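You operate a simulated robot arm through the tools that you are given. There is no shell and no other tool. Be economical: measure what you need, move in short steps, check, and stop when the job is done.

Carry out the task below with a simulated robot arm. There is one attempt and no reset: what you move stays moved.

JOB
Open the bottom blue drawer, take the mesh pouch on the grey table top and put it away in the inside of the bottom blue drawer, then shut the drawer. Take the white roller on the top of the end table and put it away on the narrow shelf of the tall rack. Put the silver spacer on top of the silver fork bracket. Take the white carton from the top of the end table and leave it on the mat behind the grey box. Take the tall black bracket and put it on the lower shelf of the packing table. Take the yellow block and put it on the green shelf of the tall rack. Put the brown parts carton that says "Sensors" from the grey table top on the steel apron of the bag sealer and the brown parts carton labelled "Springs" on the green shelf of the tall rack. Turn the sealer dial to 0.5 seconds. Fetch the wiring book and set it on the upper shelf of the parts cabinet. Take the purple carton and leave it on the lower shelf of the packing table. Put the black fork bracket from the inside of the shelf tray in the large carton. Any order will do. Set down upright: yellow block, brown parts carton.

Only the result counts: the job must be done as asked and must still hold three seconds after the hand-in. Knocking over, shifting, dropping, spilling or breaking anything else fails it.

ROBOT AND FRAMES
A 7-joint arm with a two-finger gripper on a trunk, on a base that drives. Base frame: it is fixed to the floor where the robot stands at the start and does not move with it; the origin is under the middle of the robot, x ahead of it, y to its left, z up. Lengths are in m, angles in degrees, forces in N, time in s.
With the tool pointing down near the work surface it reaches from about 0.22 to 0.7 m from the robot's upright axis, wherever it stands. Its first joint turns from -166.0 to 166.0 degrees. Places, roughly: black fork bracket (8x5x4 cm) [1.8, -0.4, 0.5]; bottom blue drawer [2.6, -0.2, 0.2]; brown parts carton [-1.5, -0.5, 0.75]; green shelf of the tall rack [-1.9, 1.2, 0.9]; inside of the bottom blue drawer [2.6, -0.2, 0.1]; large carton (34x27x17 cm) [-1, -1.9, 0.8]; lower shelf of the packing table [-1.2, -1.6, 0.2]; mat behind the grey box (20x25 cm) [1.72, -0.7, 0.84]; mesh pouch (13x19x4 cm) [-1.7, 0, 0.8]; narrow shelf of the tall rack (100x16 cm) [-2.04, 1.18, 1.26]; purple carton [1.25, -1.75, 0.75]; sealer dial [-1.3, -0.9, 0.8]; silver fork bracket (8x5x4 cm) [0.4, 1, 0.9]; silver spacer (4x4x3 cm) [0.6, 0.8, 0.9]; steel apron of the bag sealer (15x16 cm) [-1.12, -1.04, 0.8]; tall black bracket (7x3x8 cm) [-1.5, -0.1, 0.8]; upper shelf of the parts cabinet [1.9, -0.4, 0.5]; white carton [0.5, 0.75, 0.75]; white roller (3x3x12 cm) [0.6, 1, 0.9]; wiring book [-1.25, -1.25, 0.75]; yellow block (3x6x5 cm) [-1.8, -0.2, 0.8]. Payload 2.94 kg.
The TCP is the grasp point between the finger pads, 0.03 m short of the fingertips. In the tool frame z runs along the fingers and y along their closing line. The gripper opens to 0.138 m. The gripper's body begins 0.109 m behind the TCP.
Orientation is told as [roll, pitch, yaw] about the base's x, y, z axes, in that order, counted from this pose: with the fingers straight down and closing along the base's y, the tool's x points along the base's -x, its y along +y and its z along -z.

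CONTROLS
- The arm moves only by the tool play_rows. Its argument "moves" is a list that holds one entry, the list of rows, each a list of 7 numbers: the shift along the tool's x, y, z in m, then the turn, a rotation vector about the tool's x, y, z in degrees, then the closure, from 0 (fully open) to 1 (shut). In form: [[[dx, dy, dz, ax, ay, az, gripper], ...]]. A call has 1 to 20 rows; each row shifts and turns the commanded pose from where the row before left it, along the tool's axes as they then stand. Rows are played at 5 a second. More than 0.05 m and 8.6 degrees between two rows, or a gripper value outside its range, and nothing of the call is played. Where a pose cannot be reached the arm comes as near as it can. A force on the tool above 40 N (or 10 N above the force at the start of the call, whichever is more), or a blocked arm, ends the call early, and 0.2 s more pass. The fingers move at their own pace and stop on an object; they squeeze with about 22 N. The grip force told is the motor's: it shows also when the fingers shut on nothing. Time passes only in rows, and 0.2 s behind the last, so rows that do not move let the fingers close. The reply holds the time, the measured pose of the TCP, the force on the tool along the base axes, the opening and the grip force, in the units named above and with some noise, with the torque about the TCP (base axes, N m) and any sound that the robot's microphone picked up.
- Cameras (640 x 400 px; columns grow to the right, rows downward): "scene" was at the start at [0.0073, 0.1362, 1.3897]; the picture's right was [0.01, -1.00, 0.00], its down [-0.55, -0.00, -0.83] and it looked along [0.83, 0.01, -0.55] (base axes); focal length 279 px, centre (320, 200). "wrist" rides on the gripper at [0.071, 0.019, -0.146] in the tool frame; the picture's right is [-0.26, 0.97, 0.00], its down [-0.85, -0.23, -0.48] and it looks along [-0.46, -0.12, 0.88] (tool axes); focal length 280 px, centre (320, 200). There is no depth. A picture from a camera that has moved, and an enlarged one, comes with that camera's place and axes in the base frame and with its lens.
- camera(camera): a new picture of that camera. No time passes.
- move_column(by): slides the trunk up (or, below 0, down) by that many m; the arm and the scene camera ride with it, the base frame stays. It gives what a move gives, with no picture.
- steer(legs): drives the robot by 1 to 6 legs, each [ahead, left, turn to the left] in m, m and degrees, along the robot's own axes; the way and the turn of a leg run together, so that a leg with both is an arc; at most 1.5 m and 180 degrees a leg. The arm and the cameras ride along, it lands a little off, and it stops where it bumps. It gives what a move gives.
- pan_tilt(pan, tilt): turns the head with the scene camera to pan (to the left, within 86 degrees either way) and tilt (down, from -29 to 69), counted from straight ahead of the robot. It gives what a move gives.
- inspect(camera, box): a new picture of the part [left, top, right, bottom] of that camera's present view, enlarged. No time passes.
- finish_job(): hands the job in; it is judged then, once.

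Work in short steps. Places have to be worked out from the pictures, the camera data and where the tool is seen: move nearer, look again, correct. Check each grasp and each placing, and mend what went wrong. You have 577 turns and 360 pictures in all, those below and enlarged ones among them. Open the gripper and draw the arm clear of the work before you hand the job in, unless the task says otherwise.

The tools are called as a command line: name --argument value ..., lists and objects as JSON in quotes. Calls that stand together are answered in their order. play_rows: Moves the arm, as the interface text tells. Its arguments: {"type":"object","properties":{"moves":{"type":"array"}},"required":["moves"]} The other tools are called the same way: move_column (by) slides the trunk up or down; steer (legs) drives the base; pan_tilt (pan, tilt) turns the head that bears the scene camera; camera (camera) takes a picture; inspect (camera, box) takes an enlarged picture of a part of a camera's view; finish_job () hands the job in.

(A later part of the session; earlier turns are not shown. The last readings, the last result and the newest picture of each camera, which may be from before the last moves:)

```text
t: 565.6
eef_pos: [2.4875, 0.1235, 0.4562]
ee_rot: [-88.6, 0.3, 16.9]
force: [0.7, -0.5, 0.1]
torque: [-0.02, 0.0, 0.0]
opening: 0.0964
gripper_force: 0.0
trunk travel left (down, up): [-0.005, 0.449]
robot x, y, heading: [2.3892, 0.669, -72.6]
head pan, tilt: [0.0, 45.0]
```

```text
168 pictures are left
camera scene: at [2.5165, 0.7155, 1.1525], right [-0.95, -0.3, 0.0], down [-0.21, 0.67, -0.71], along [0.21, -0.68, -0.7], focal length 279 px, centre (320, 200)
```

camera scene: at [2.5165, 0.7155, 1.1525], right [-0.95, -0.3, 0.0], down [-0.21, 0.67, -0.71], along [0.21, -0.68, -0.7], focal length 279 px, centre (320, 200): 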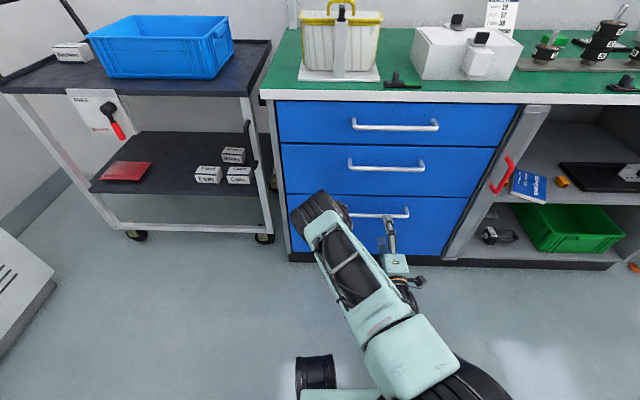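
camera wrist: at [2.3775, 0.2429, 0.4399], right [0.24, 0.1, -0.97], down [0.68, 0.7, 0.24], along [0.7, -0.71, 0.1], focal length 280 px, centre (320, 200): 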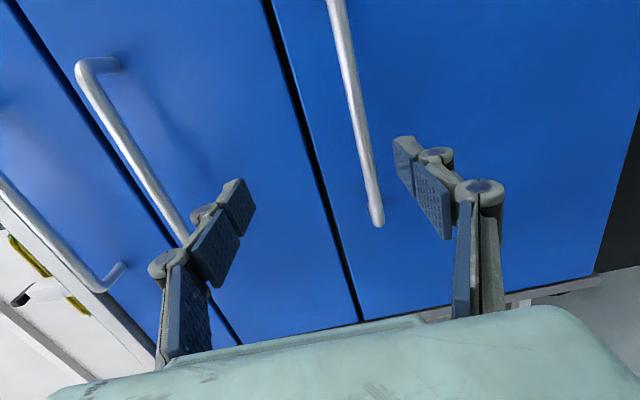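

Bar estimated at z≈0.415, l≈-0.748. Lower 4 cm and look again.

play_rows --moves '[[[0, 0.04, 0, 0, 0, 0, 0.3], [0, 0, 0.04, 0, 0, 0, 0.3]]]'

camera --camera "wrist"

```text
t: 566.3
eef_pos: [2.4721, 0.1176, 0.4344]
ee_rot: [-84.2, 3.5, 13.7]
force: [0.6, 1.1, 0.8]
torque: [-0.05, 0.03, -0.02]
opening: 0.0966
gripper_force: 0.1
trunk travel left (down, up): [-0.005, 0.449]
robot x, y, heading: [2.3865, 0.6658, -72.6]
head pan, tilt: [0.0, 45.0]
stopped in row 2: the arm was blocked; the commanded pose is now the measured one
```

```text
167 pictures are left
camera wrist: at [2.3677, 0.243, 0.4337], right [0.18, 0.14, -0.97], down [0.73, 0.64, 0.23], along [0.66, -0.75, 0.01], focal length 280 px, centre (320, 200)
```

wrist: 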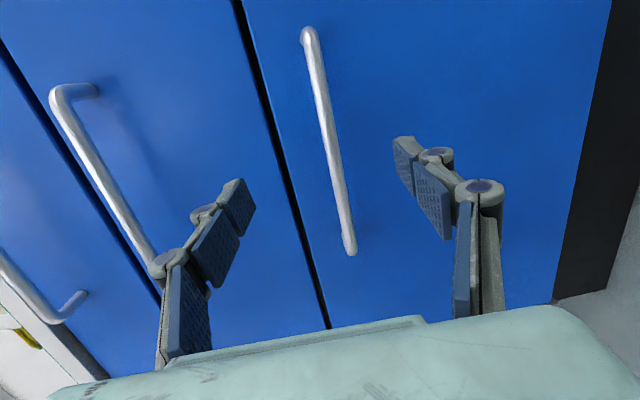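

The arm got blocked (folded posture). I back the robot 0.15 m so the arm can stretch more, restore the orientation and look at the posture.

steer --legs '[[-0.15, 0, 0]]'

play_rows --moves '[[[0, 0, 0.03, 0, 0, 0, 0.3], [0, 0, 0.03, 0, 0, 0, 0.3], [0, 0, 0.03, 0, 0, 0, 0.3]]]'

camera --camera "scene"

camera --camera "wrist"

```text
t: 567.7
eef_pos: [2.4258, 0.2581, 0.4354]
ee_rot: [-84.7, 3.5, 13.5]
force: [-0.4, -0.2, -0.5]
torque: [-0.01, -0.02, 0.02]
opening: 0.0964
gripper_force: 0.0
trunk travel left (down, up): [-0.005, 0.449]
robot x, y, heading: [2.3476, 0.8113, -72.4]
head pan, tilt: [0.0, 45.0]
```

```text
t: 568.5
eef_pos: [2.4458, 0.1697, 0.413]
ee_rot: [-83.8, 3.3, 13.5]
force: [-0.3, -0.3, 0.4]
torque: [-0.02, 0.01, 0.0]
opening: 0.0965
gripper_force: 0.0
trunk travel left (down, up): [-0.005, 0.449]
robot x, y, heading: [2.3457, 0.8144, -72.7]
head pan, tilt: [0.0, 45.0]
```

```text
166 pictures are left
camera scene: at [2.472, 0.8521, 1.152], right [-0.95, -0.3, 0.0], down [-0.21, 0.67, -0.71], along [0.21, -0.68, -0.71], focal length 279 px, centre (320, 200)
```

scene: 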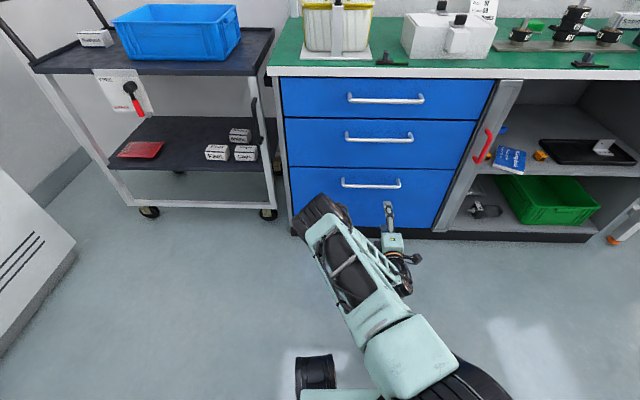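

```text
165 pictures are left
camera wrist: at [2.342, 0.295, 0.4135], right [0.18, 0.15, -0.97], down [0.73, 0.64, 0.23], along [0.66, -0.76, 0.0], focal length 280 px, centre (320, 200)
```

wrist: 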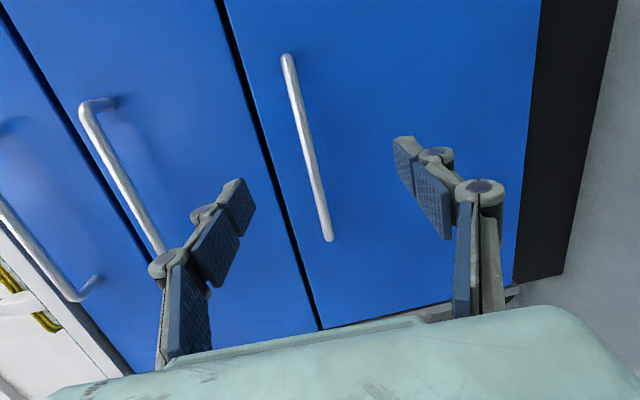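

Bar z≈0.413. Straighten the orientation and extend the arm forward stepwise, watching the elbow.

play_rows --moves '[[[0, 0, 0, 5.8, -3.5, 3.3, 0.3], [0, 0, 0.03, 0, 0, 0, 0.3], [0, 0, 0.03, 0, 0, 0, 0.3], [0, 0, 0.02, 0, 0, 0, 0.3]]]'

camera --camera "scene"

camera --camera "wrist"

```text
t: 569.5
eef_pos: [2.4699, 0.0913, 0.4139]
ee_rot: [-89.4, -0.3, 17.0]
force: [-0.3, 0.6, -0.3]
torque: [0.0, 0.01, -0.01]
opening: 0.0965
gripper_force: 0.1
trunk travel left (down, up): [-0.005, 0.449]
robot x, y, heading: [2.341, 0.8145, -72.5]
head pan, tilt: [0.0, 45.0]
```

```text
164 pictures are left
camera scene: at [2.472, 0.8521, 1.1525], right [-0.95, -0.3, 0.0], down [-0.21, 0.67, -0.71], along [0.21, -0.67, -0.71], focal length 279 px, centre (320, 200)
```

scene: 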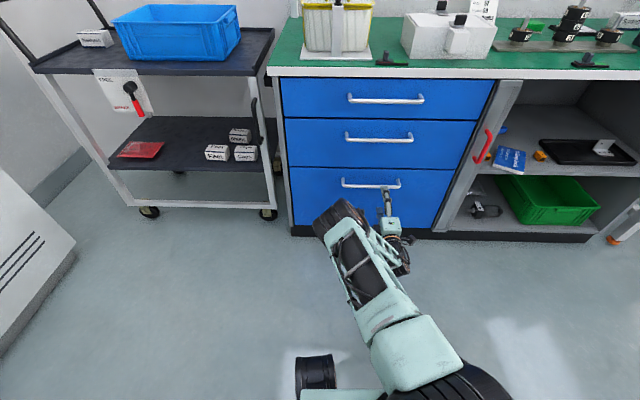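

```text
163 pictures are left
camera wrist: at [2.3594, 0.2106, 0.3947], right [0.25, 0.09, -0.96], down [0.67, 0.7, 0.24], along [0.69, -0.71, 0.12], focal length 280 px, centre (320, 200)
```

wrist: 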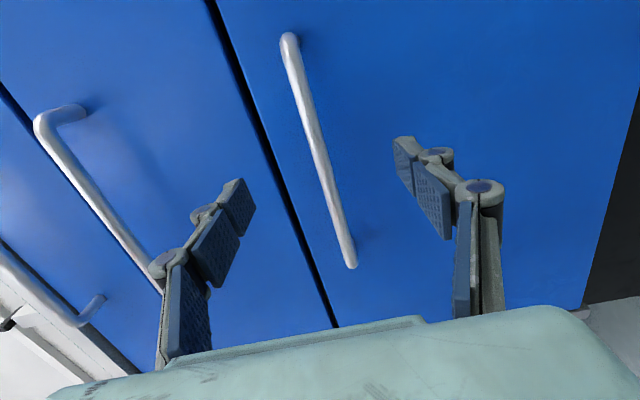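

Bar aligned with the grasp axis. Advance 8 cm and check.

play_rows --moves '[[[0, 0, 0.03, 0, 0, 0, 0.3], [0, 0, 0.03, 0, 0, 0, 0.3], [0, 0, 0.02, 0, 0, 0, 0.3]]]'

camera --camera "wrist"

inspect --camera "scene" --box '[280, 150, 460, 290]'

```text
t: 570.3
eef_pos: [2.4921, 0.0143, 0.4125]
ee_rot: [-89.6, -0.3, 16.8]
force: [0.6, -0.4, 0.4]
torque: [0.0, 0.02, 0.02]
opening: 0.0966
gripper_force: 0.0
trunk travel left (down, up): [-0.005, 0.449]
robot x, y, heading: [2.3442, 0.8121, -72.6]
head pan, tilt: [0.0, 45.0]
```

```text
162 pictures are left
camera wrist: at [2.382, 0.1346, 0.394], right [0.25, 0.09, -0.96], down [0.67, 0.7, 0.24], along [0.69, -0.71, 0.12], focal length 280 px, centre (320, 200)
```

wrist: 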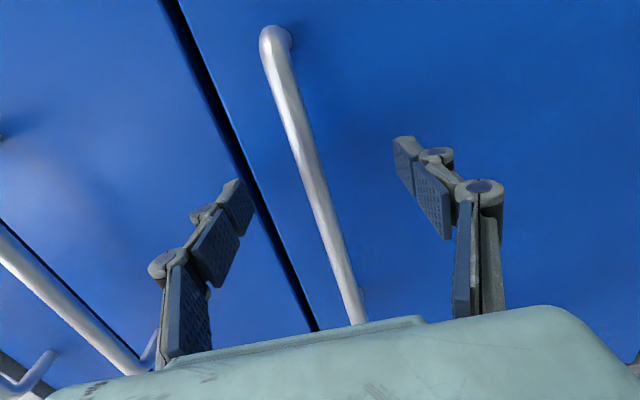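

```text
2.86 times, centred on (370, 220) of scene
camera zoom: at [2.472, 0.8521, 1.1525], right [-0.95, -0.3, 0.0], down [-0.21, 0.67, -0.71], along [0.21, -0.67, -0.71], focal length 798 px, centre (177, 143)
```

zoom: 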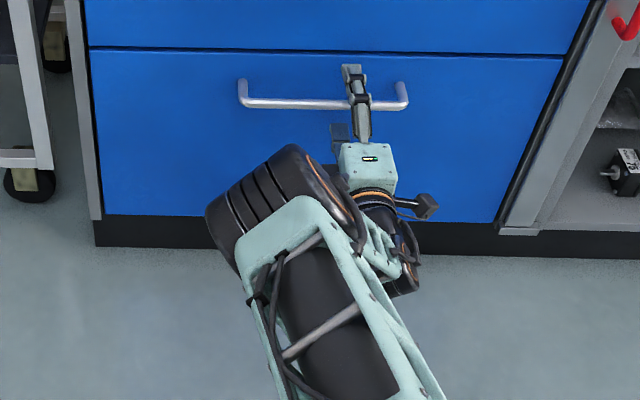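

The bar runs between the fingers at the grasp point. Close on it.

play_rows --moves '[[[0, 0, 0, 0, 0, 0, 0.7], [0, 0, 0, 0, 0, 0, 1], [0, 0, 0, 0, 0, 0, 1], [0, 0, 0, 0, 0, 0, 1]]]'

camera --camera "wrist"

```text
t: 571.3
eef_pos: [2.4932, 0.0169, 0.4145]
ee_rot: [-89.5, -0.4, 16.9]
force: [-0.4, -2.4, 3.3]
torque: [-0.08, 0.22, 0.05]
opening: 0.0125
gripper_force: 39.4
trunk travel left (down, up): [-0.005, 0.449]
robot x, y, heading: [2.3429, 0.8103, -72.5]
head pan, tilt: [0.0, 45.0]
```

```text
160 pictures are left
camera wrist: at [2.3824, 0.1344, 0.3952], right [0.25, 0.08, -0.96], down [0.67, 0.7, 0.24], along [0.69, -0.71, 0.12], focal length 280 px, centre (320, 200)
```

wrist: 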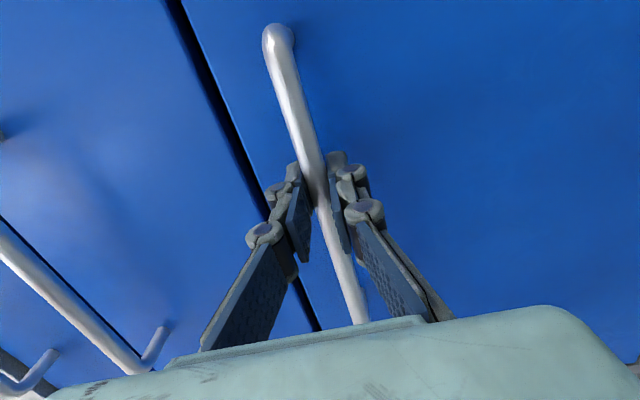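

Bar gripped. Pull by driving back 0.15 m first.

steer --legs '[[-0.15, 0, 0]]'

camera --camera "scene"

```text
t: 572.6
eef_pos: [2.4516, 0.161, 0.4134]
ee_rot: [-89.8, -0.3, 17.3]
force: [20.3, 6.8, 4.5]
torque: [-0.1, 0.24, 0.15]
opening: 0.0122
gripper_force: 39.3
trunk travel left (down, up): [-0.005, 0.449]
robot x, y, heading: [2.3009, 0.9531, -72.6]
head pan, tilt: [0.0, 45.0]
```

```text
159 pictures are left
camera scene: at [2.4273, 0.9969, 1.1525], right [-0.95, -0.3, 0.0], down [-0.21, 0.67, -0.71], along [0.21, -0.68, -0.71], focal length 279 px, centre (320, 200)
```

scene: 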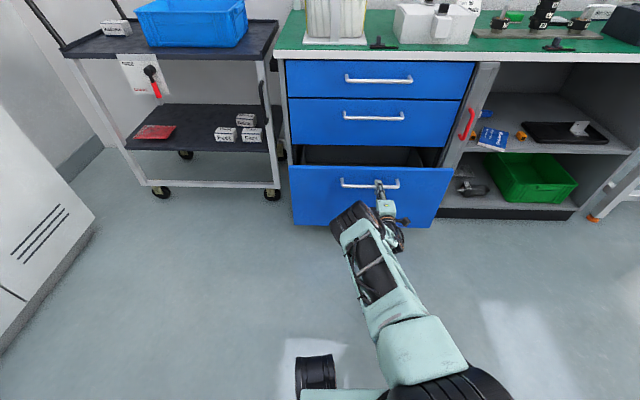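

Drawer is opening. Pull 0.2 m further.

steer --legs '[[-0.2, 0, 0]]'

camera --camera "scene"

```text
t: 574.3
eef_pos: [2.3991, 0.3454, 0.414]
ee_rot: [-89.5, -0.3, 17.7]
force: [1.4, -4.0, -3.3]
torque: [-0.03, 0.23, 0.09]
opening: 0.0128
gripper_force: 39.4
trunk travel left (down, up): [-0.005, 0.449]
robot x, y, heading: [2.2383, 1.1453, -72.6]
head pan, tilt: [0.0, 45.0]
stopped in leg 1: the force on the tool passed its limit at 108 N (the readings are from after the stop); the commanded pose is now the measured one
```

```text
158 pictures are left
camera scene: at [2.3686, 1.1831, 1.1526], right [-0.95, -0.3, 0.0], down [-0.21, 0.67, -0.71], along [0.21, -0.67, -0.71], focal length 279 px, centre (320, 200)
```

scene: 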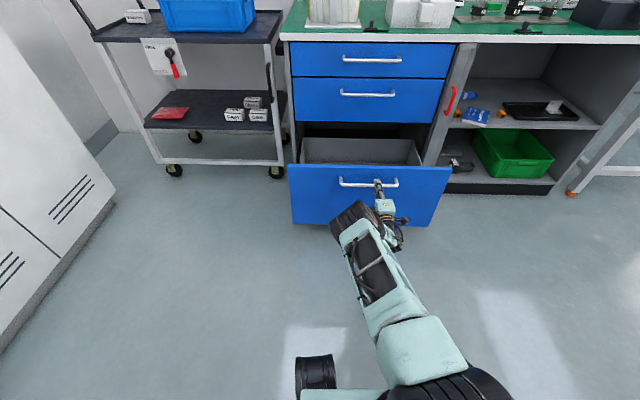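

Drawer fully open (front at l≈-0.38). Release, back away, and reset the arm.

play_rows --moves '[[[0, 0, 0, 0, 0, 0, 0.5], [0, 0, 0, 0, 0, 0, 0.3], [0, 0, 0, 0, 0, 0, 0.2], [0, 0, -0.04, 0, 0, 0, 0.2], [0, 0, -0.04, 0, 0, 0, 0.2], [0, 0, -0.04, 0, 0, 0, 0.2]]]'

play_rows --moves '[[[0, -0.03, -0.02, -8, 0, 0, 0], [0, -0.03, -0.02, -8, 0, 0, 0], [0, -0.03, -0.02, -8, 0, 0, 0], [0, -0.03, -0.02, -8, 0, 0, 0], [0, 0, -0.03, -8, 0, 0, 0], [0, 0, -0.03, -8, 0, 0, 0], [0, 0, -0.03, -8, 0, 0, 0], [0, 0, -0.03, -8, 0, 0, 0], [0, 0, -0.03, -8, 0, 0, 0], [0, 0, -0.03, -8, 0, 0, 0], [0, 0, -0.03, -8, 0, 0, 0]]]'

camera --camera "scene"

```text
t: 575.7
eef_pos: [2.3625, 0.4613, 0.4156]
ee_rot: [-89.5, -0.3, 17.7]
force: [1.0, 1.1, -0.6]
torque: [-0.01, -0.01, -0.02]
opening: 0.1106
gripper_force: 0.1
trunk travel left (down, up): [-0.005, 0.449]
robot x, y, heading: [2.2421, 1.1427, -72.6]
head pan, tilt: [0.0, 45.0]
```

```text
t: 578.1
eef_pos: [2.3102, 0.6166, 0.7163]
ee_rot: [-1.5, -0.1, 17.8]
force: [-1.1, 0.9, 0.0]
torque: [-0.05, 0.0, 0.04]
opening: 0.1382
gripper_force: 0.1
trunk travel left (down, up): [-0.005, 0.449]
robot x, y, heading: [2.24, 1.144, -72.2]
head pan, tilt: [0.0, 45.0]
```

```text
157 pictures are left
camera scene: at [2.3684, 1.1836, 1.1525], right [-0.95, -0.3, 0.0], down [-0.21, 0.67, -0.71], along [0.21, -0.67, -0.71], focal length 279 px, centre (320, 200)
```

scene: 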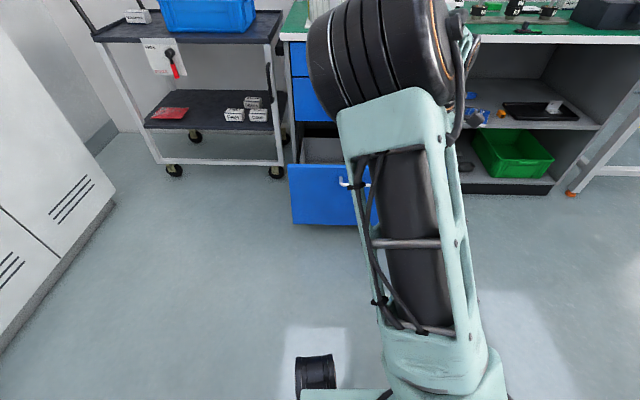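

Restore yaw, raise the trunk, and drive back through the aisle to the end table for the roller.

play_rows --moves '[[[0, 0, 0, 1.5, 0, 8.2, 0], [0, 0, 0, 0, 0, 8.2, 0], [0, 0, 0, 0, 0, 8.2, 0], [0, 0, 0, 0, 0, 8.2, 0], [0, 0, 0, 0, 0, 8.2, 0], [0, 0, 0, 0, 0, 8.2, 0], [0, 0, 0, 0, 0, 8.2, 0], [0, 0, 0, 0, 0, 8.2, 0], [0, 0, 0, 0, 0, 8.2, 0], [0, 0, 0, 0, 0, 8.2, 0], [0, 0, 0, 0, 0, 8.0, 0]]]'

move_column --by 0.4

steer --legs '[[0, 0, 89.5], [0, -0.3, 0], [-0.8, -0.28, 0], [-1.0, 0, 0], [-0.9, 0, 0], [0, 0.8, 0]]'

pan_tilt --pan 0 --tilt 40

camera --camera "scene"

```text
t: 580.5
eef_pos: [2.3111, 0.6153, 0.7163]
ee_rot: [0.2, -3.1, -72.5]
force: [-0.3, 0.0, 0.4]
torque: [0.02, 0.0, 0.0]
opening: 0.1377
gripper_force: 0.1
trunk travel left (down, up): [-0.005, 0.449]
robot x, y, heading: [2.2413, 1.1414, -72.6]
head pan, tilt: [0.0, 45.0]
```

```text
t: 584.3
eef_pos: [2.3104, 0.6152, 1.116]
ee_rot: [0.2, -3.2, -72.4]
force: [0.2, 0.7, 0.6]
torque: [-0.02, -0.01, 0.05]
opening: 0.138
gripper_force: 0.1
trunk travel left (down, up): [-0.405, 0.049]
robot x, y, heading: [2.2407, 1.1431, -72.3]
head pan, tilt: [0.0, 45.0]
```

```text
t: 611.6
eef_pos: [0.1535, 0.6281, 1.116]
ee_rot: [0.2, -3.1, 17.2]
force: [0.2, -0.2, 0.0]
torque: [-0.01, 0.02, -0.01]
opening: 0.1384
gripper_force: 0.0
trunk travel left (down, up): [-0.405, 0.049]
robot x, y, heading: [-0.372, 0.5619, 17.1]
head pan, tilt: [0.0, 45.0]
```

```text
t: 612.2
eef_pos: [0.155, 0.6274, 1.117]
ee_rot: [0.2, -3.1, 17.1]
force: [0.9, -0.2, -0.1]
torque: [-0.01, 0.03, -0.01]
opening: 0.1382
gripper_force: 0.2
trunk travel left (down, up): [-0.405, 0.049]
robot x, y, heading: [-0.3758, 0.5599, 16.9]
head pan, tilt: [0.0, 40.0]
```

```text
156 pictures are left
camera scene: at [-0.4101, 0.6936, 1.5597], right [0.29, -0.96, 0.0], down [-0.62, -0.19, -0.77], along [0.73, 0.22, -0.64], focal length 279 px, centre (320, 200)
```

scene: 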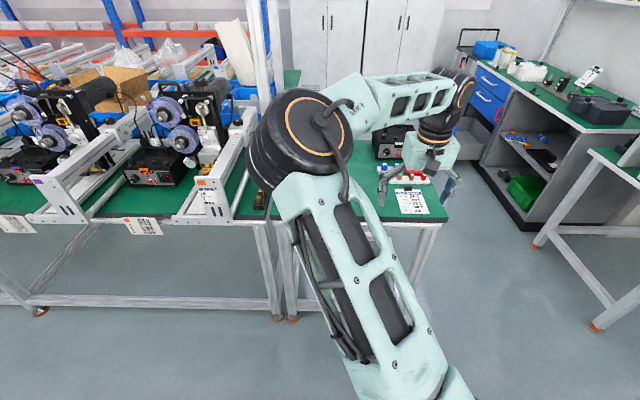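

The elbow has swung left but the pose is fine. The roller (≈(0.598,0.965), standing, 12 cm) must go on the narrow shelf with little headroom, so I'll grasp it with a near-horizontal tool, approaching obliquely (heading 37°) to miss the fork bracket. Drive and pitch the hand.

steer --legs '[[0.2, -0.19, 0], [0, 0, 20.2]]'

play_rows --moves '[[[0, 0, 0, 0, -7, 0, 0.3], [0, 0, 0, 0, -7, 0, 0.3], [0, 0, 0, 0, -7, 0, 0.3], [0, 0, 0, 0, -7, 0, 0.3], [0, 0, 0, 0, -7, 0, 0.3], [0, 0, 0, 0, -7, 0, 0.3], [0, 0, 0, 0, -7, 0, 0.3], [0, 0, 0, 0, -7, 0, 0.3], [0, 0, 0, 0, -7, 0, 0.3], [0, 0, 0, 0, -4, 0, 0.3]]]'

camera --camera "scene"

camera --camera "wrist"

```text
t: 615.6
eef_pos: [0.3454, 0.6807, 1.1161]
ee_rot: [0.3, -3.1, 37.2]
force: [-0.1, -0.2, 0.4]
torque: [-0.02, -0.02, 0.0]
opening: 0.1381
gripper_force: 0.2
trunk travel left (down, up): [-0.405, 0.049]
robot x, y, heading: [-0.1303, 0.435, 37.2]
head pan, tilt: [0.0, 40.0]
```

```text
t: 617.8
eef_pos: [0.357, 0.6836, 1.1186]
ee_rot: [0.5, -70.1, 36.7]
force: [0.0, -0.9, 0.0]
torque: [-0.02, 0.02, -0.01]
opening: 0.0966
gripper_force: 0.0
out of reach, approached as far as the arm can: row 10
trunk travel left (down, up): [-0.405, 0.049]
robot x, y, heading: [-0.1235, 0.438, 37.1]
head pan, tilt: [0.0, 40.0]
```

```text
155 pictures are left
camera scene: at [-0.2069, 0.5493, 1.5598], right [0.6, -0.8, 0.0], down [-0.51, -0.39, -0.77], along [0.61, 0.46, -0.64], focal length 279 px, centre (320, 200)
```

scene: 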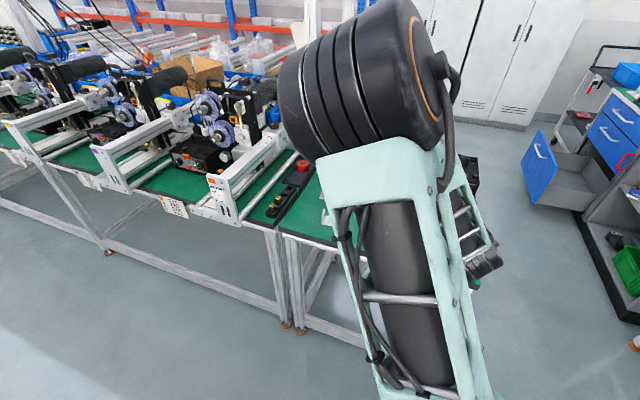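

```text
154 pictures are left
camera wrist: at [0.2165, 0.6018, 1.1008], right [-0.51, 0.82, 0.25], down [0.01, -0.28, 0.96], along [0.86, 0.49, 0.13], focal length 280 px, centre (320, 200)
```

wrist: 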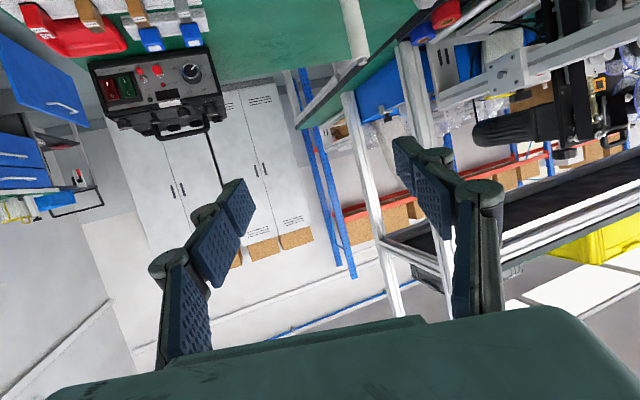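

Roller visible ahead. Lower the trunk 0.18, shift the hand left 8 cm, and look again.

play_rows --moves '[[[0, 0.04, 0, 0, 0, 0, 0.3], [0, 0.04, 0, 0, 0, 0, 0.3]]]'

move_column --by -0.17

camera --camera "wrist"

camera --camera "scene"

```text
t: 618.4
eef_pos: [0.3234, 0.7564, 1.1209]
ee_rot: [0.5, -70.0, 36.8]
force: [1.3, -0.1, 0.4]
torque: [0.01, 0.02, -0.01]
opening: 0.0967
gripper_force: 0.0
out of reach, approached as far as the arm can: row 1, 2
trunk travel left (down, up): [-0.405, 0.049]
robot x, y, heading: [-0.1278, 0.4398, 37.1]
head pan, tilt: [0.0, 40.0]
```

```text
t: 620.3
eef_pos: [0.3234, 0.7552, 0.9509]
ee_rot: [0.6, -70.1, 36.7]
force: [-0.7, 0.7, 0.1]
torque: [0.0, 0.01, 0.03]
opening: 0.0968
gripper_force: 0.2
trunk travel left (down, up): [-0.235, 0.219]
robot x, y, heading: [-0.1287, 0.4394, 37.3]
head pan, tilt: [0.0, 40.0]
```

```text
153 pictures are left
camera wrist: at [0.1836, 0.6737, 0.9337], right [-0.51, 0.82, 0.25], down [0.02, -0.28, 0.96], along [0.86, 0.5, 0.13], focal length 280 px, centre (320, 200)
```

wrist: 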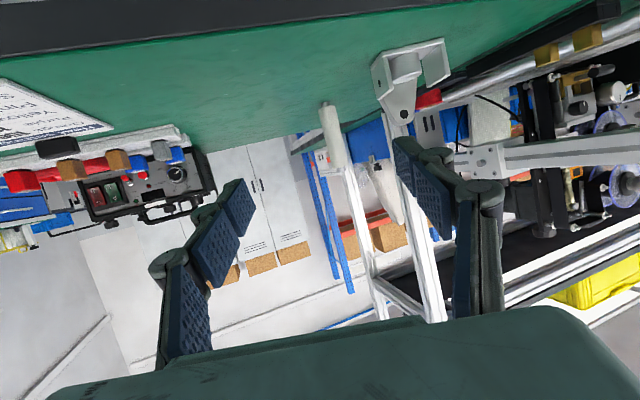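

```text
152 pictures are left
camera scene: at [-0.2072, 0.5493, 1.3898], right [0.6, -0.8, 0.0], down [-0.51, -0.39, -0.77], along [0.61, 0.46, -0.64], focal length 279 px, centre (320, 200)
```

scene: 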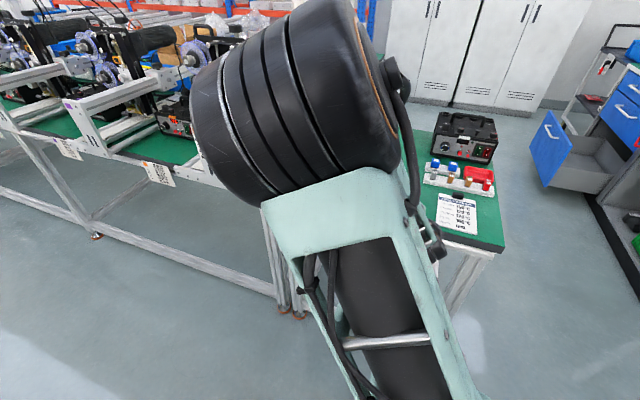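

Roller is straight ahead of the hand, 0.345 m away. Lower the trunk 2.5 cm, drive 0.15 ahead.

move_column --by -0.025

steer --legs '[[0.15, 0, 0]]'

camera --camera "wrist"

```text
t: 621.0
eef_pos: [0.3239, 0.7565, 0.9249]
ee_rot: [0.6, -70.1, 36.7]
force: [-0.4, 1.0, 0.5]
torque: [-0.03, -0.01, 0.02]
opening: 0.0965
gripper_force: 0.0
trunk travel left (down, up): [-0.21, 0.244]
robot x, y, heading: [-0.1268, 0.4383, 37.3]
head pan, tilt: [0.0, 40.0]
```

```text
t: 622.4
eef_pos: [0.4439, 0.8466, 0.9256]
ee_rot: [0.5, -70.0, 36.5]
force: [0.1, 0.5, -0.7]
torque: [0.02, -0.04, -0.01]
opening: 0.0965
gripper_force: 0.0
trunk travel left (down, up): [-0.21, 0.244]
robot x, y, heading: [-0.0122, 0.5233, 36.8]
head pan, tilt: [0.0, 40.0]
```

```text
151 pictures are left
camera wrist: at [0.3031, 0.7642, 0.9086], right [-0.51, 0.82, 0.25], down [0.02, -0.28, 0.96], along [0.86, 0.5, 0.13], focal length 280 px, centre (320, 200)
```

wrist: 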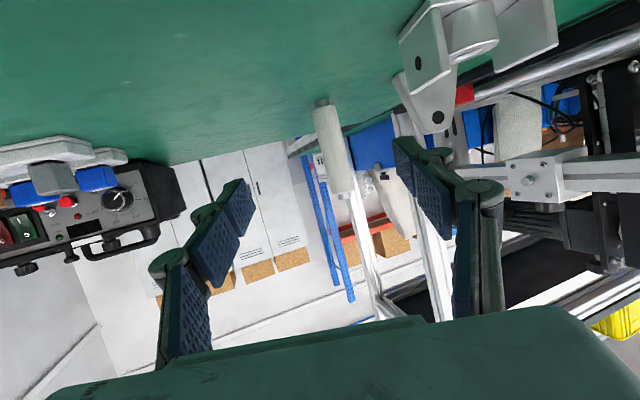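

Advance 19 cm horizontally with an 8 mm lateral correction.

play_rows --moves '[[[-0.013, 0.0016, 0.0357, 0, 0, 0, 0.3], [-0.013, 0.0016, 0.0357, 0, 0, 0, 0.3], [-0.013, 0.0016, 0.0357, 0, 0, 0, 0.3]]]'

camera --camera "wrist"

```text
t: 623.2
eef_pos: [0.5322, 0.9192, 0.9261]
ee_rot: [0.6, -70.0, 36.7]
force: [0.1, 0.6, -0.2]
torque: [0.0, 0.0, -0.01]
opening: 0.0963
gripper_force: 0.1
trunk travel left (down, up): [-0.21, 0.244]
robot x, y, heading: [-0.0133, 0.5254, 37.2]
head pan, tilt: [0.0, 40.0]
```

```text
150 pictures are left
camera wrist: at [0.3916, 0.8369, 0.9083], right [-0.51, 0.82, 0.25], down [0.02, -0.28, 0.96], along [0.86, 0.5, 0.13], focal length 280 px, centre (320, 200)
```

wrist: 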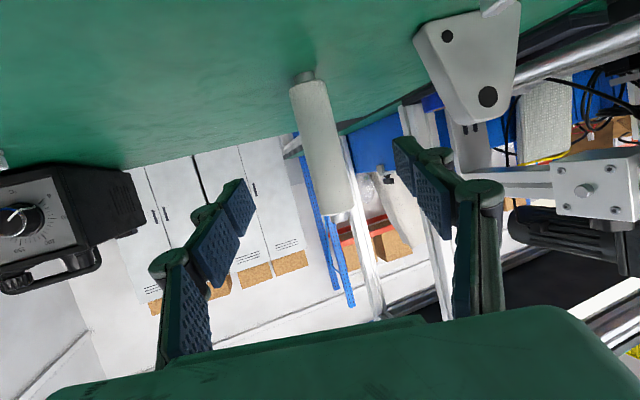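

Roller is centred between the fingers, ~7 cm ahead. Advance and close.

play_rows --moves '[[[-0.012, 0.0, 0.033, 0, 0, 0, 0.3], [-0.012, 0.0, 0.033, 0, 0, 0, 0.3], [0, 0, 0, 0, 0, 0, 0.6], [0, 0, 0, 0, 0, 0, 1], [0, 0, 0, 0, 0, 0, 1], [0, 0, 0, 0, 0, 0, 1]]]'

camera --camera "wrist"

```text
t: 624.6
eef_pos: [0.5881, 0.9621, 0.9246]
ee_rot: [0.5, -70.0, 36.7]
force: [-0.3, -0.1, 0.3]
torque: [0.03, -0.03, 0.0]
opening: 0.0277
gripper_force: 21.9
trunk travel left (down, up): [-0.21, 0.244]
robot x, y, heading: [-0.0084, 0.5321, 37.0]
head pan, tilt: [0.0, 40.0]
```

```text
149 pictures are left
camera wrist: at [0.447, 0.8787, 0.9079], right [-0.51, 0.82, 0.25], down [0.02, -0.28, 0.96], along [0.86, 0.5, 0.13], focal length 280 px, centre (320, 200)
```

wrist: 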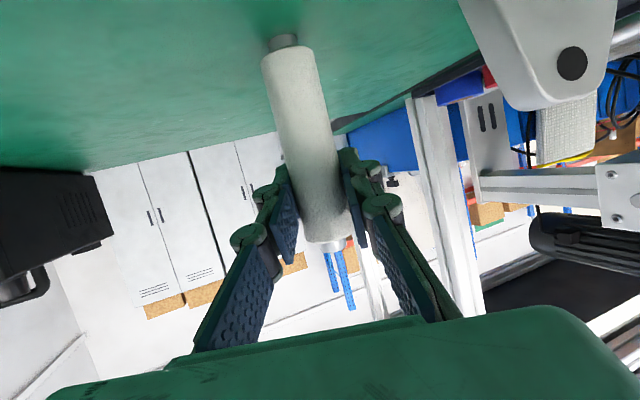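

Roller gripped. Lift straight up with the trunk, back off, then raise the arm.

move_column --by 0.24

steer --legs '[[-0.4, 0, 0]]'

play_rows --moves '[[[-0.037, 0, -0.0137, 0, 0, 0, 1], [-0.037, 0, -0.0137, 0, 0, 0, 1], [-0.037, 0, -0.0137, 0, 0, 0, 1], [-0.037, 0, -0.0137, 0, 0, 0, 1], [-0.037, 0, -0.0137, 0, 0, 0, 1]]]'

camera --camera "wrist"

camera --camera "scene"

```text
t: 627.1
eef_pos: [0.5876, 0.9608, 1.1643]
ee_rot: [0.6, -70.0, 36.8]
force: [0.2, 1.1, -1.3]
torque: [0.01, -0.02, 0.02]
opening: 0.0277
gripper_force: 22.1
trunk travel left (down, up): [-0.45, 0.004]
robot x, y, heading: [-0.0077, 0.5283, 37.1]
head pan, tilt: [0.0, 40.0]
```

```text
t: 629.6
eef_pos: [0.2718, 0.7218, 1.1653]
ee_rot: [0.6, -70.0, 36.7]
force: [0.0, -0.5, -0.9]
torque: [0.01, -0.02, 0.02]
opening: 0.0276
gripper_force: 22.1
trunk travel left (down, up): [-0.45, 0.004]
robot x, y, heading: [-0.3225, 0.2926, 36.7]
head pan, tilt: [0.0, 40.0]
```

```text
t: 630.8
eef_pos: [0.2701, 0.719, 1.3635]
ee_rot: [0.4, -70.1, 36.8]
force: [0.7, 0.9, -0.8]
torque: [0.01, -0.03, -0.02]
opening: 0.0277
gripper_force: 21.2
trunk travel left (down, up): [-0.45, 0.004]
robot x, y, heading: [-0.3269, 0.2899, 37.1]
head pan, tilt: [0.0, 40.0]
```

```text
148 pictures are left
camera wrist: at [0.1293, 0.6376, 1.346], right [-0.51, 0.82, 0.25], down [0.02, -0.28, 0.96], along [0.86, 0.5, 0.13], focal length 280 px, centre (320, 200)
```

wrist: 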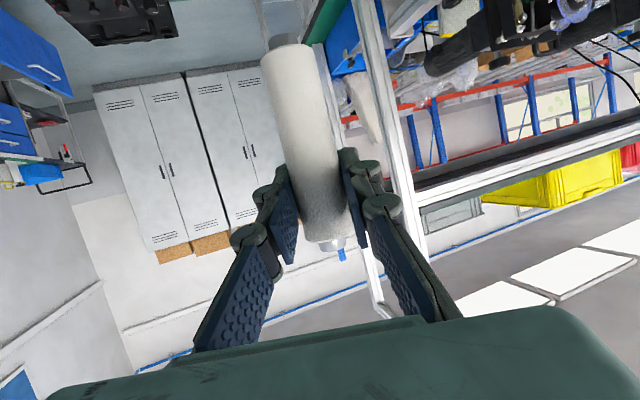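

```text
147 pictures are left
camera scene: at [-0.4043, 0.3999, 1.6048], right [0.6, -0.8, 0.0], down [-0.51, -0.39, -0.77], along [0.61, 0.46, -0.64], focal length 279 px, centre (320, 200)
```

scene: 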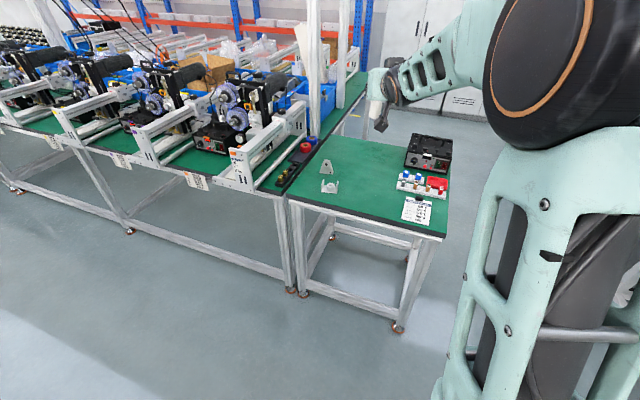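

Turn right to face the rack (free side), then slide right toward it.

steer --legs '[[0, 0, -100], [0, 0, -99.8], [0, -1.2, 0]]'

pan_tilt --pan 0 --tilt 15

camera --camera "scene"

camera --camera "wrist"

```text
t: 650.0
eef_pos: [-1.3738, 1.2329, 1.3615]
ee_rot: [0.7, -69.9, -163.6]
force: [-0.3, 0.4, -0.6]
torque: [0.01, 0.0, 0.0]
opening: 0.0279
gripper_force: 22.0
trunk travel left (down, up): [-0.45, 0.004]
robot x, y, heading: [-0.6679, 1.4344, -163.2]
head pan, tilt: [0.0, 40.0]
```

```text
t: 650.9
eef_pos: [-1.3743, 1.2344, 1.3621]
ee_rot: [0.4, -69.9, -163.6]
force: [0.5, -0.5, -0.7]
torque: [0.05, 0.0, 0.02]
opening: 0.0279
gripper_force: 21.8
trunk travel left (down, up): [-0.45, 0.004]
robot x, y, heading: [-0.6651, 1.4319, -163.6]
head pan, tilt: [0.0, 15.0]
```

```text
146 pictures are left
camera scene: at [-0.6418, 1.299, 1.6443], right [-0.29, 0.96, 0.0], down [0.25, 0.07, -0.97], along [-0.92, -0.28, -0.26], focal length 279 px, centre (320, 200)
```

scene: 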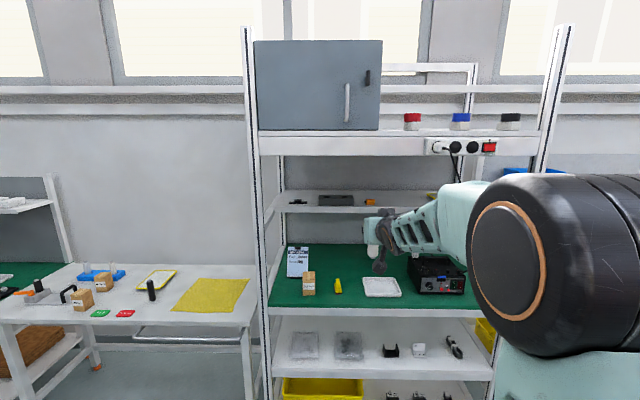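

```text
145 pictures are left
camera wrist: at [-1.215, 1.2619, 1.345], right [0.2, -0.95, 0.25], down [0.08, 0.27, 0.96], along [-0.98, -0.17, 0.13], focal length 280 px, centre (320, 200)
```

wrist: 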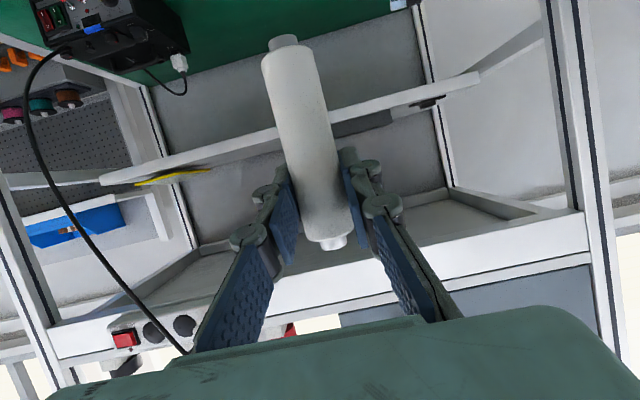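

inspect --camera "scene" --box '[240, 130, 480, 310]'

```text
2.22 times, centred on (360, 220) of scene
camera zoom: at [-0.6418, 1.299, 1.6443], right [-0.29, 0.96, 0.0], down [0.25, 0.07, -0.97], along [-0.92, -0.28, -0.26], focal length 620 px, centre (231, 156)
```

zoom: 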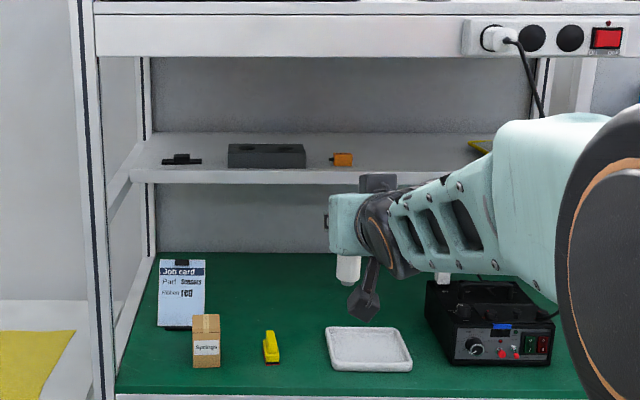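

A free stretch of the narrow shelf lies at L≈-1.72…-1.97 (z≈1.26). To keep the elbow out of the rack I first extend the arm 9 cm and raise 2 cm, then check.

play_rows --moves '[[[-0.0154, 0, 0.0423, 0, 0, 0, 1], [-0.0154, 0, 0.0423, 0, 0, 0, 1], [-0.0188, 0, -0.007, 0, 0, 0, 1]]]'

camera --camera "scene"

```text
t: 651.7
eef_pos: [-1.4601, 1.2084, 1.3839]
ee_rot: [0.6, -70.2, -163.7]
force: [0.2, 0.2, -1.4]
torque: [0.0, 0.01, -0.04]
opening: 0.0279
gripper_force: 21.8
trunk travel left (down, up): [-0.45, 0.004]
robot x, y, heading: [-0.6651, 1.4305, -163.4]
head pan, tilt: [0.0, 15.0]
```

```text
143 pictures are left
camera scene: at [-0.6407, 1.2994, 1.6444], right [-0.29, 0.96, 0.0], down [0.25, 0.07, -0.97], along [-0.93, -0.28, -0.26], focal length 279 px, centre (320, 200)
```

scene: 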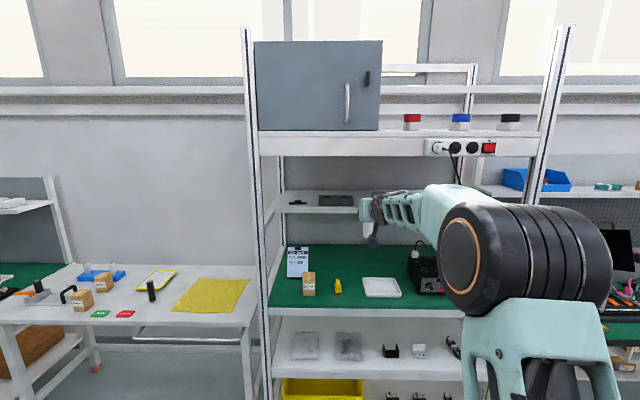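

Forearm would pass close under the rack's front beam; I lower the trunk 0.15 and raise the hand by the same so elbow and forearm sit lower.

move_column --by -0.15

play_rows --moves '[[[-0.0282, 0, -0.0103, 0, 0, 0, 1], [-0.0282, 0, -0.0103, 0, 0, 0, 1], [-0.0282, 0, -0.0103, 0, 0, 0, 1], [-0.0282, 0, -0.0103, 0, 0, 0, 1], [-0.0235, 0, -0.0086, 0, 0, 0, 1]]]'

camera --camera "scene"

```text
t: 653.4
eef_pos: [-1.4607, 1.2077, 1.2324]
ee_rot: [0.5, -70.0, -163.6]
force: [0.0, -0.7, 1.1]
torque: [0.02, 0.02, 0.01]
opening: 0.0279
gripper_force: 21.8
trunk travel left (down, up): [-0.3, 0.154]
robot x, y, heading: [-0.6636, 1.4328, -163.5]
head pan, tilt: [0.0, 15.0]
```

```text
t: 654.6
eef_pos: [-1.4612, 1.2073, 1.3771]
ee_rot: [0.5, -69.9, -163.6]
force: [0.2, 0.7, -0.7]
torque: [-0.03, 0.01, 0.02]
opening: 0.028
gripper_force: 21.9
trunk travel left (down, up): [-0.3, 0.154]
robot x, y, heading: [-0.6631, 1.4296, -163.2]
head pan, tilt: [0.0, 15.0]
```

```text
142 pictures are left
camera scene: at [-0.6418, 1.2991, 1.4943], right [-0.29, 0.96, 0.0], down [0.25, 0.07, -0.97], along [-0.92, -0.28, -0.26], focal length 279 px, centre (320, 200)
```

scene: 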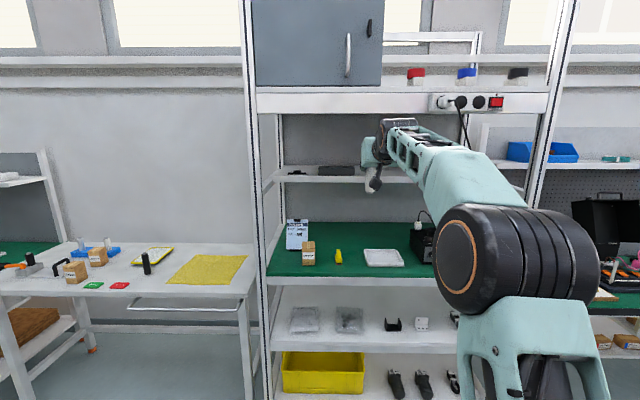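

Posture good: wrist top ≈1.51 under beam 1.535; shelf top ≈1.267, roller bottom ≈1.287. Slide right 0.26 and drive 0.3 ahead, check.

steer --legs '[[0, -0.26, 0.5], [0.3, 0, 0]]'

camera --camera "scene"

camera --camera "wrist"

```text
t: 659.1
eef_pos: [-1.8212, 1.3587, 1.3777]
ee_rot: [0.6, -70.0, -163.1]
force: [0.0, -0.7, -1.2]
torque: [0.0, 0.01, -0.02]
opening: 0.0276
gripper_force: 21.9
trunk travel left (down, up): [-0.3, 0.154]
robot x, y, heading: [-1.026, 1.5868, -162.6]
head pan, tilt: [0.0, 15.0]
```

```text
141 pictures are left
camera scene: at [-1.0028, 1.4575, 1.4943], right [-0.3, 0.96, 0.0], down [0.25, 0.08, -0.97], along [-0.92, -0.29, -0.26], focal length 279 px, centre (320, 200)
```

scene: 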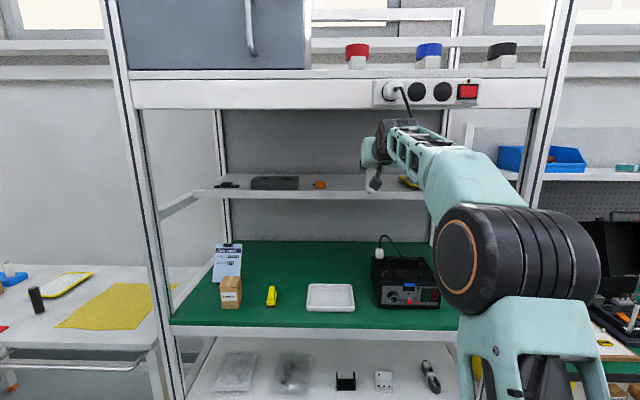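

```text
140 pictures are left
camera wrist: at [-1.6628, 1.3888, 1.3604], right [0.2, -0.95, 0.25], down [0.08, 0.27, 0.96], along [-0.98, -0.18, 0.13], focal length 280 px, centre (320, 200)
```

wrist: 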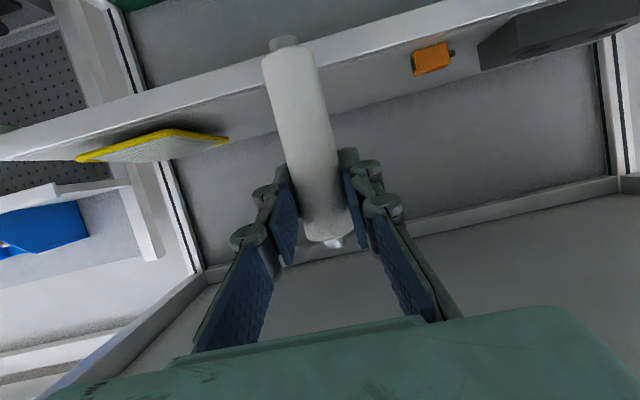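

Spot between the yellow pouch and orange block. Shift left 3 cm (away from the hanging cord) and drive 0.258 ahead.

steer --legs '[[0, 0.03, 0], [0.256, 0, 0]]'

camera --camera "wrist"

camera --camera "scene"

```text
t: 661.5
eef_pos: [-2.0549, 1.2553, 1.3771]
ee_rot: [0.6, -70.0, -163.2]
force: [0.1, 0.0, -1.2]
torque: [-0.02, -0.01, -0.01]
opening: 0.0277
gripper_force: 21.8
trunk travel left (down, up): [-0.3, 0.154]
robot x, y, heading: [-1.2586, 1.4858, -162.8]
head pan, tilt: [0.0, 15.0]
```

```text
139 pictures are left
camera wrist: at [-1.8956, 1.2845, 1.3604], right [0.2, -0.95, 0.25], down [0.08, 0.27, 0.96], along [-0.98, -0.18, 0.13], focal length 280 px, centre (320, 200)
```

wrist: 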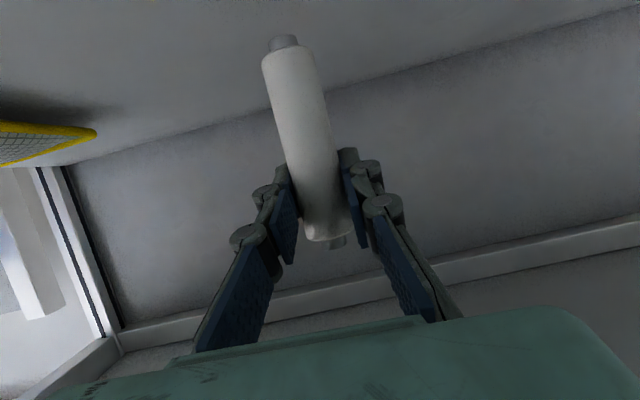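

```text
138 pictures are left
camera scene: at [-1.2357, 1.3537, 1.4943], right [-0.3, 0.95, 0.0], down [0.25, 0.08, -0.97], along [-0.92, -0.29, -0.26], focal length 279 px, centre (320, 200)
```

scene: 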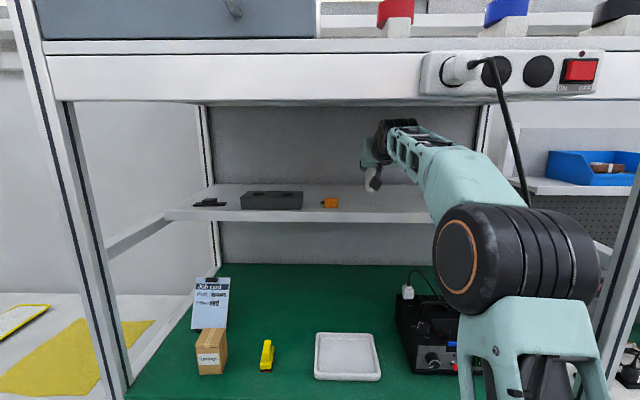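

Over the shelf. Lower in small steps to contact.

play_rows --moves '[[[0.0094, 0, 0.0034, 0, 0, 0, 1], [0.0047, 0, 0.0017, 0, 0, 0, 1]]]'

play_rows --moves '[[[0.0047, 0, 0.0017, 0, 0, 0, 1]]]'

play_rows --moves '[[[0.0047, 0, 0.0017, 0, 0, 0, 1]]]'

```text
t: 662.1
eef_pos: [-2.0548, 1.255, 1.3641]
ee_rot: [0.5, -70.0, -162.9]
force: [-0.6, 0.1, -0.6]
torque: [0.03, 0.01, -0.02]
opening: 0.0277
gripper_force: 22.2
trunk travel left (down, up): [-0.3, 0.154]
robot x, y, heading: [-1.2608, 1.4886, -162.7]
head pan, tilt: [0.0, 15.0]
```

```text
t: 662.5
eef_pos: [-2.0547, 1.2548, 1.3578]
ee_rot: [0.6, -70.1, -163.1]
force: [-0.6, -0.1, -0.5]
torque: [0.01, 0.02, -0.01]
opening: 0.0278
gripper_force: 22.3
trunk travel left (down, up): [-0.3, 0.154]
robot x, y, heading: [-1.2643, 1.4832, -162.6]
head pan, tilt: [0.0, 15.0]
```

```text
t: 662.9
eef_pos: [-2.0555, 1.254, 1.3522]
ee_rot: [0.6, -70.0, -163.2]
force: [-0.3, -0.5, -1.2]
torque: [-0.02, 0.01, 0.0]
opening: 0.0279
gripper_force: 22.1
trunk travel left (down, up): [-0.3, 0.154]
robot x, y, heading: [-1.2658, 1.4884, -162.5]
head pan, tilt: [0.0, 15.0]
```

No contact yet; continue stepwise.

play_rows --moves '[[[0.0047, 0, 0.0017, 0, 0, 0, 1]]]'

play_rows --moves '[[[0.0047, 0, 0.0017, 0, 0, 0, 1]]]'

camera --camera "wrist"

```text
t: 663.3
eef_pos: [-2.0546, 1.2549, 1.348]
ee_rot: [0.5, -70.0, -163.1]
force: [1.2, 0.3, -1.1]
torque: [-0.01, -0.01, 0.05]
opening: 0.0278
gripper_force: 22.2
trunk travel left (down, up): [-0.3, 0.154]
robot x, y, heading: [-1.2619, 1.4849, -162.7]
head pan, tilt: [0.0, 15.0]
```

```text
t: 663.7
eef_pos: [-2.0537, 1.2547, 1.3459]
ee_rot: [0.5, -70.4, -163.0]
force: [-2.3, -0.1, 5.8]
torque: [-0.03, 0.16, -0.02]
opening: 0.0279
gripper_force: 22.1
trunk travel left (down, up): [-0.3, 0.154]
robot x, y, heading: [-1.261, 1.4858, -162.6]
head pan, tilt: [0.0, 15.0]
```

```text
137 pictures are left
camera wrist: at [-1.8947, 1.2848, 1.3278], right [0.21, -0.95, 0.25], down [0.08, 0.27, 0.96], along [-0.97, -0.18, 0.14], focal length 280 px, centre (320, 200)
```

wrist: 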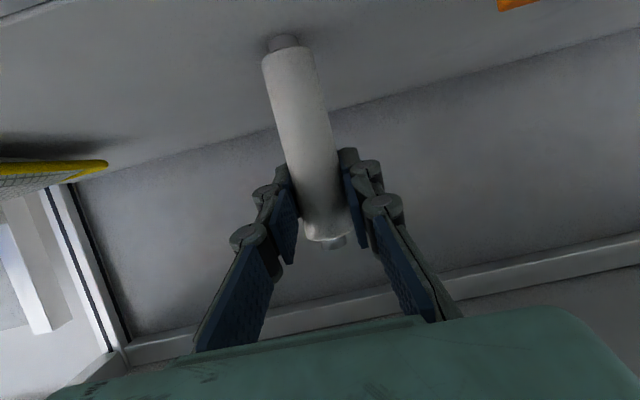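

Contact at the shelf (z≈1.256). Seat it 2 mm and open gently.

play_rows --moves '[[[0.0019, 0, 0.0007, 0, 0, 0, 1], [0, 0, 0, 0, 0, 0, 1]]]'

play_rows --moves '[[[0, 0, 0, 0, 0, 0, 0.79], [0, 0, 0, 0, 0, 0, 0.77], [0, 0, 0, 0, 0, 0, 0.74], [0, 0, 0, 0, 0, 0, 0.7], [0, 0, 0, 0, 0, 0, 0.65], [0, 0, 0, 0, 0, 0, 0.65]]]'

camera --camera "wrist"

```text
t: 664.3
eef_pos: [-2.0531, 1.2545, 1.3441]
ee_rot: [0.4, -70.4, -163.1]
force: [-5.3, -1.0, 15.2]
torque: [-0.05, 0.41, -0.05]
opening: 0.0279
gripper_force: 22.0
trunk travel left (down, up): [-0.3, 0.154]
robot x, y, heading: [-1.2614, 1.4855, -162.6]
head pan, tilt: [0.0, 15.0]
```

```text
t: 665.7
eef_pos: [-2.0536, 1.2549, 1.3407]
ee_rot: [0.6, -70.1, -163.1]
force: [0.1, 0.5, 1.2]
torque: [-0.01, 0.0, 0.01]
opening: 0.0484
gripper_force: 0.1
trunk travel left (down, up): [-0.3, 0.154]
robot x, y, heading: [-1.2609, 1.4854, -162.7]
head pan, tilt: [0.0, 15.0]
```

```text
136 pictures are left
camera wrist: at [-1.8951, 1.2845, 1.3237], right [0.2, -0.95, 0.25], down [0.08, 0.27, 0.96], along [-0.98, -0.18, 0.13], focal length 280 px, centre (320, 200)
```

wrist: 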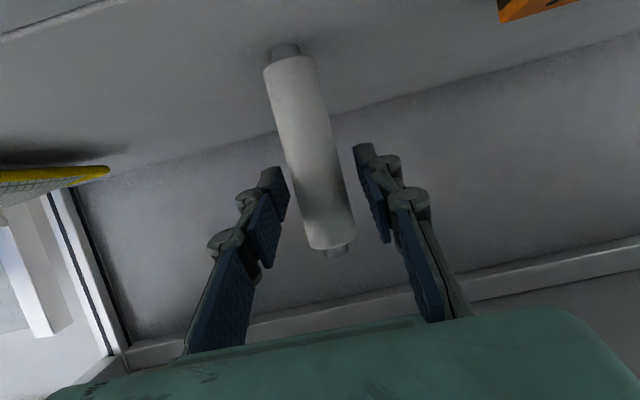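

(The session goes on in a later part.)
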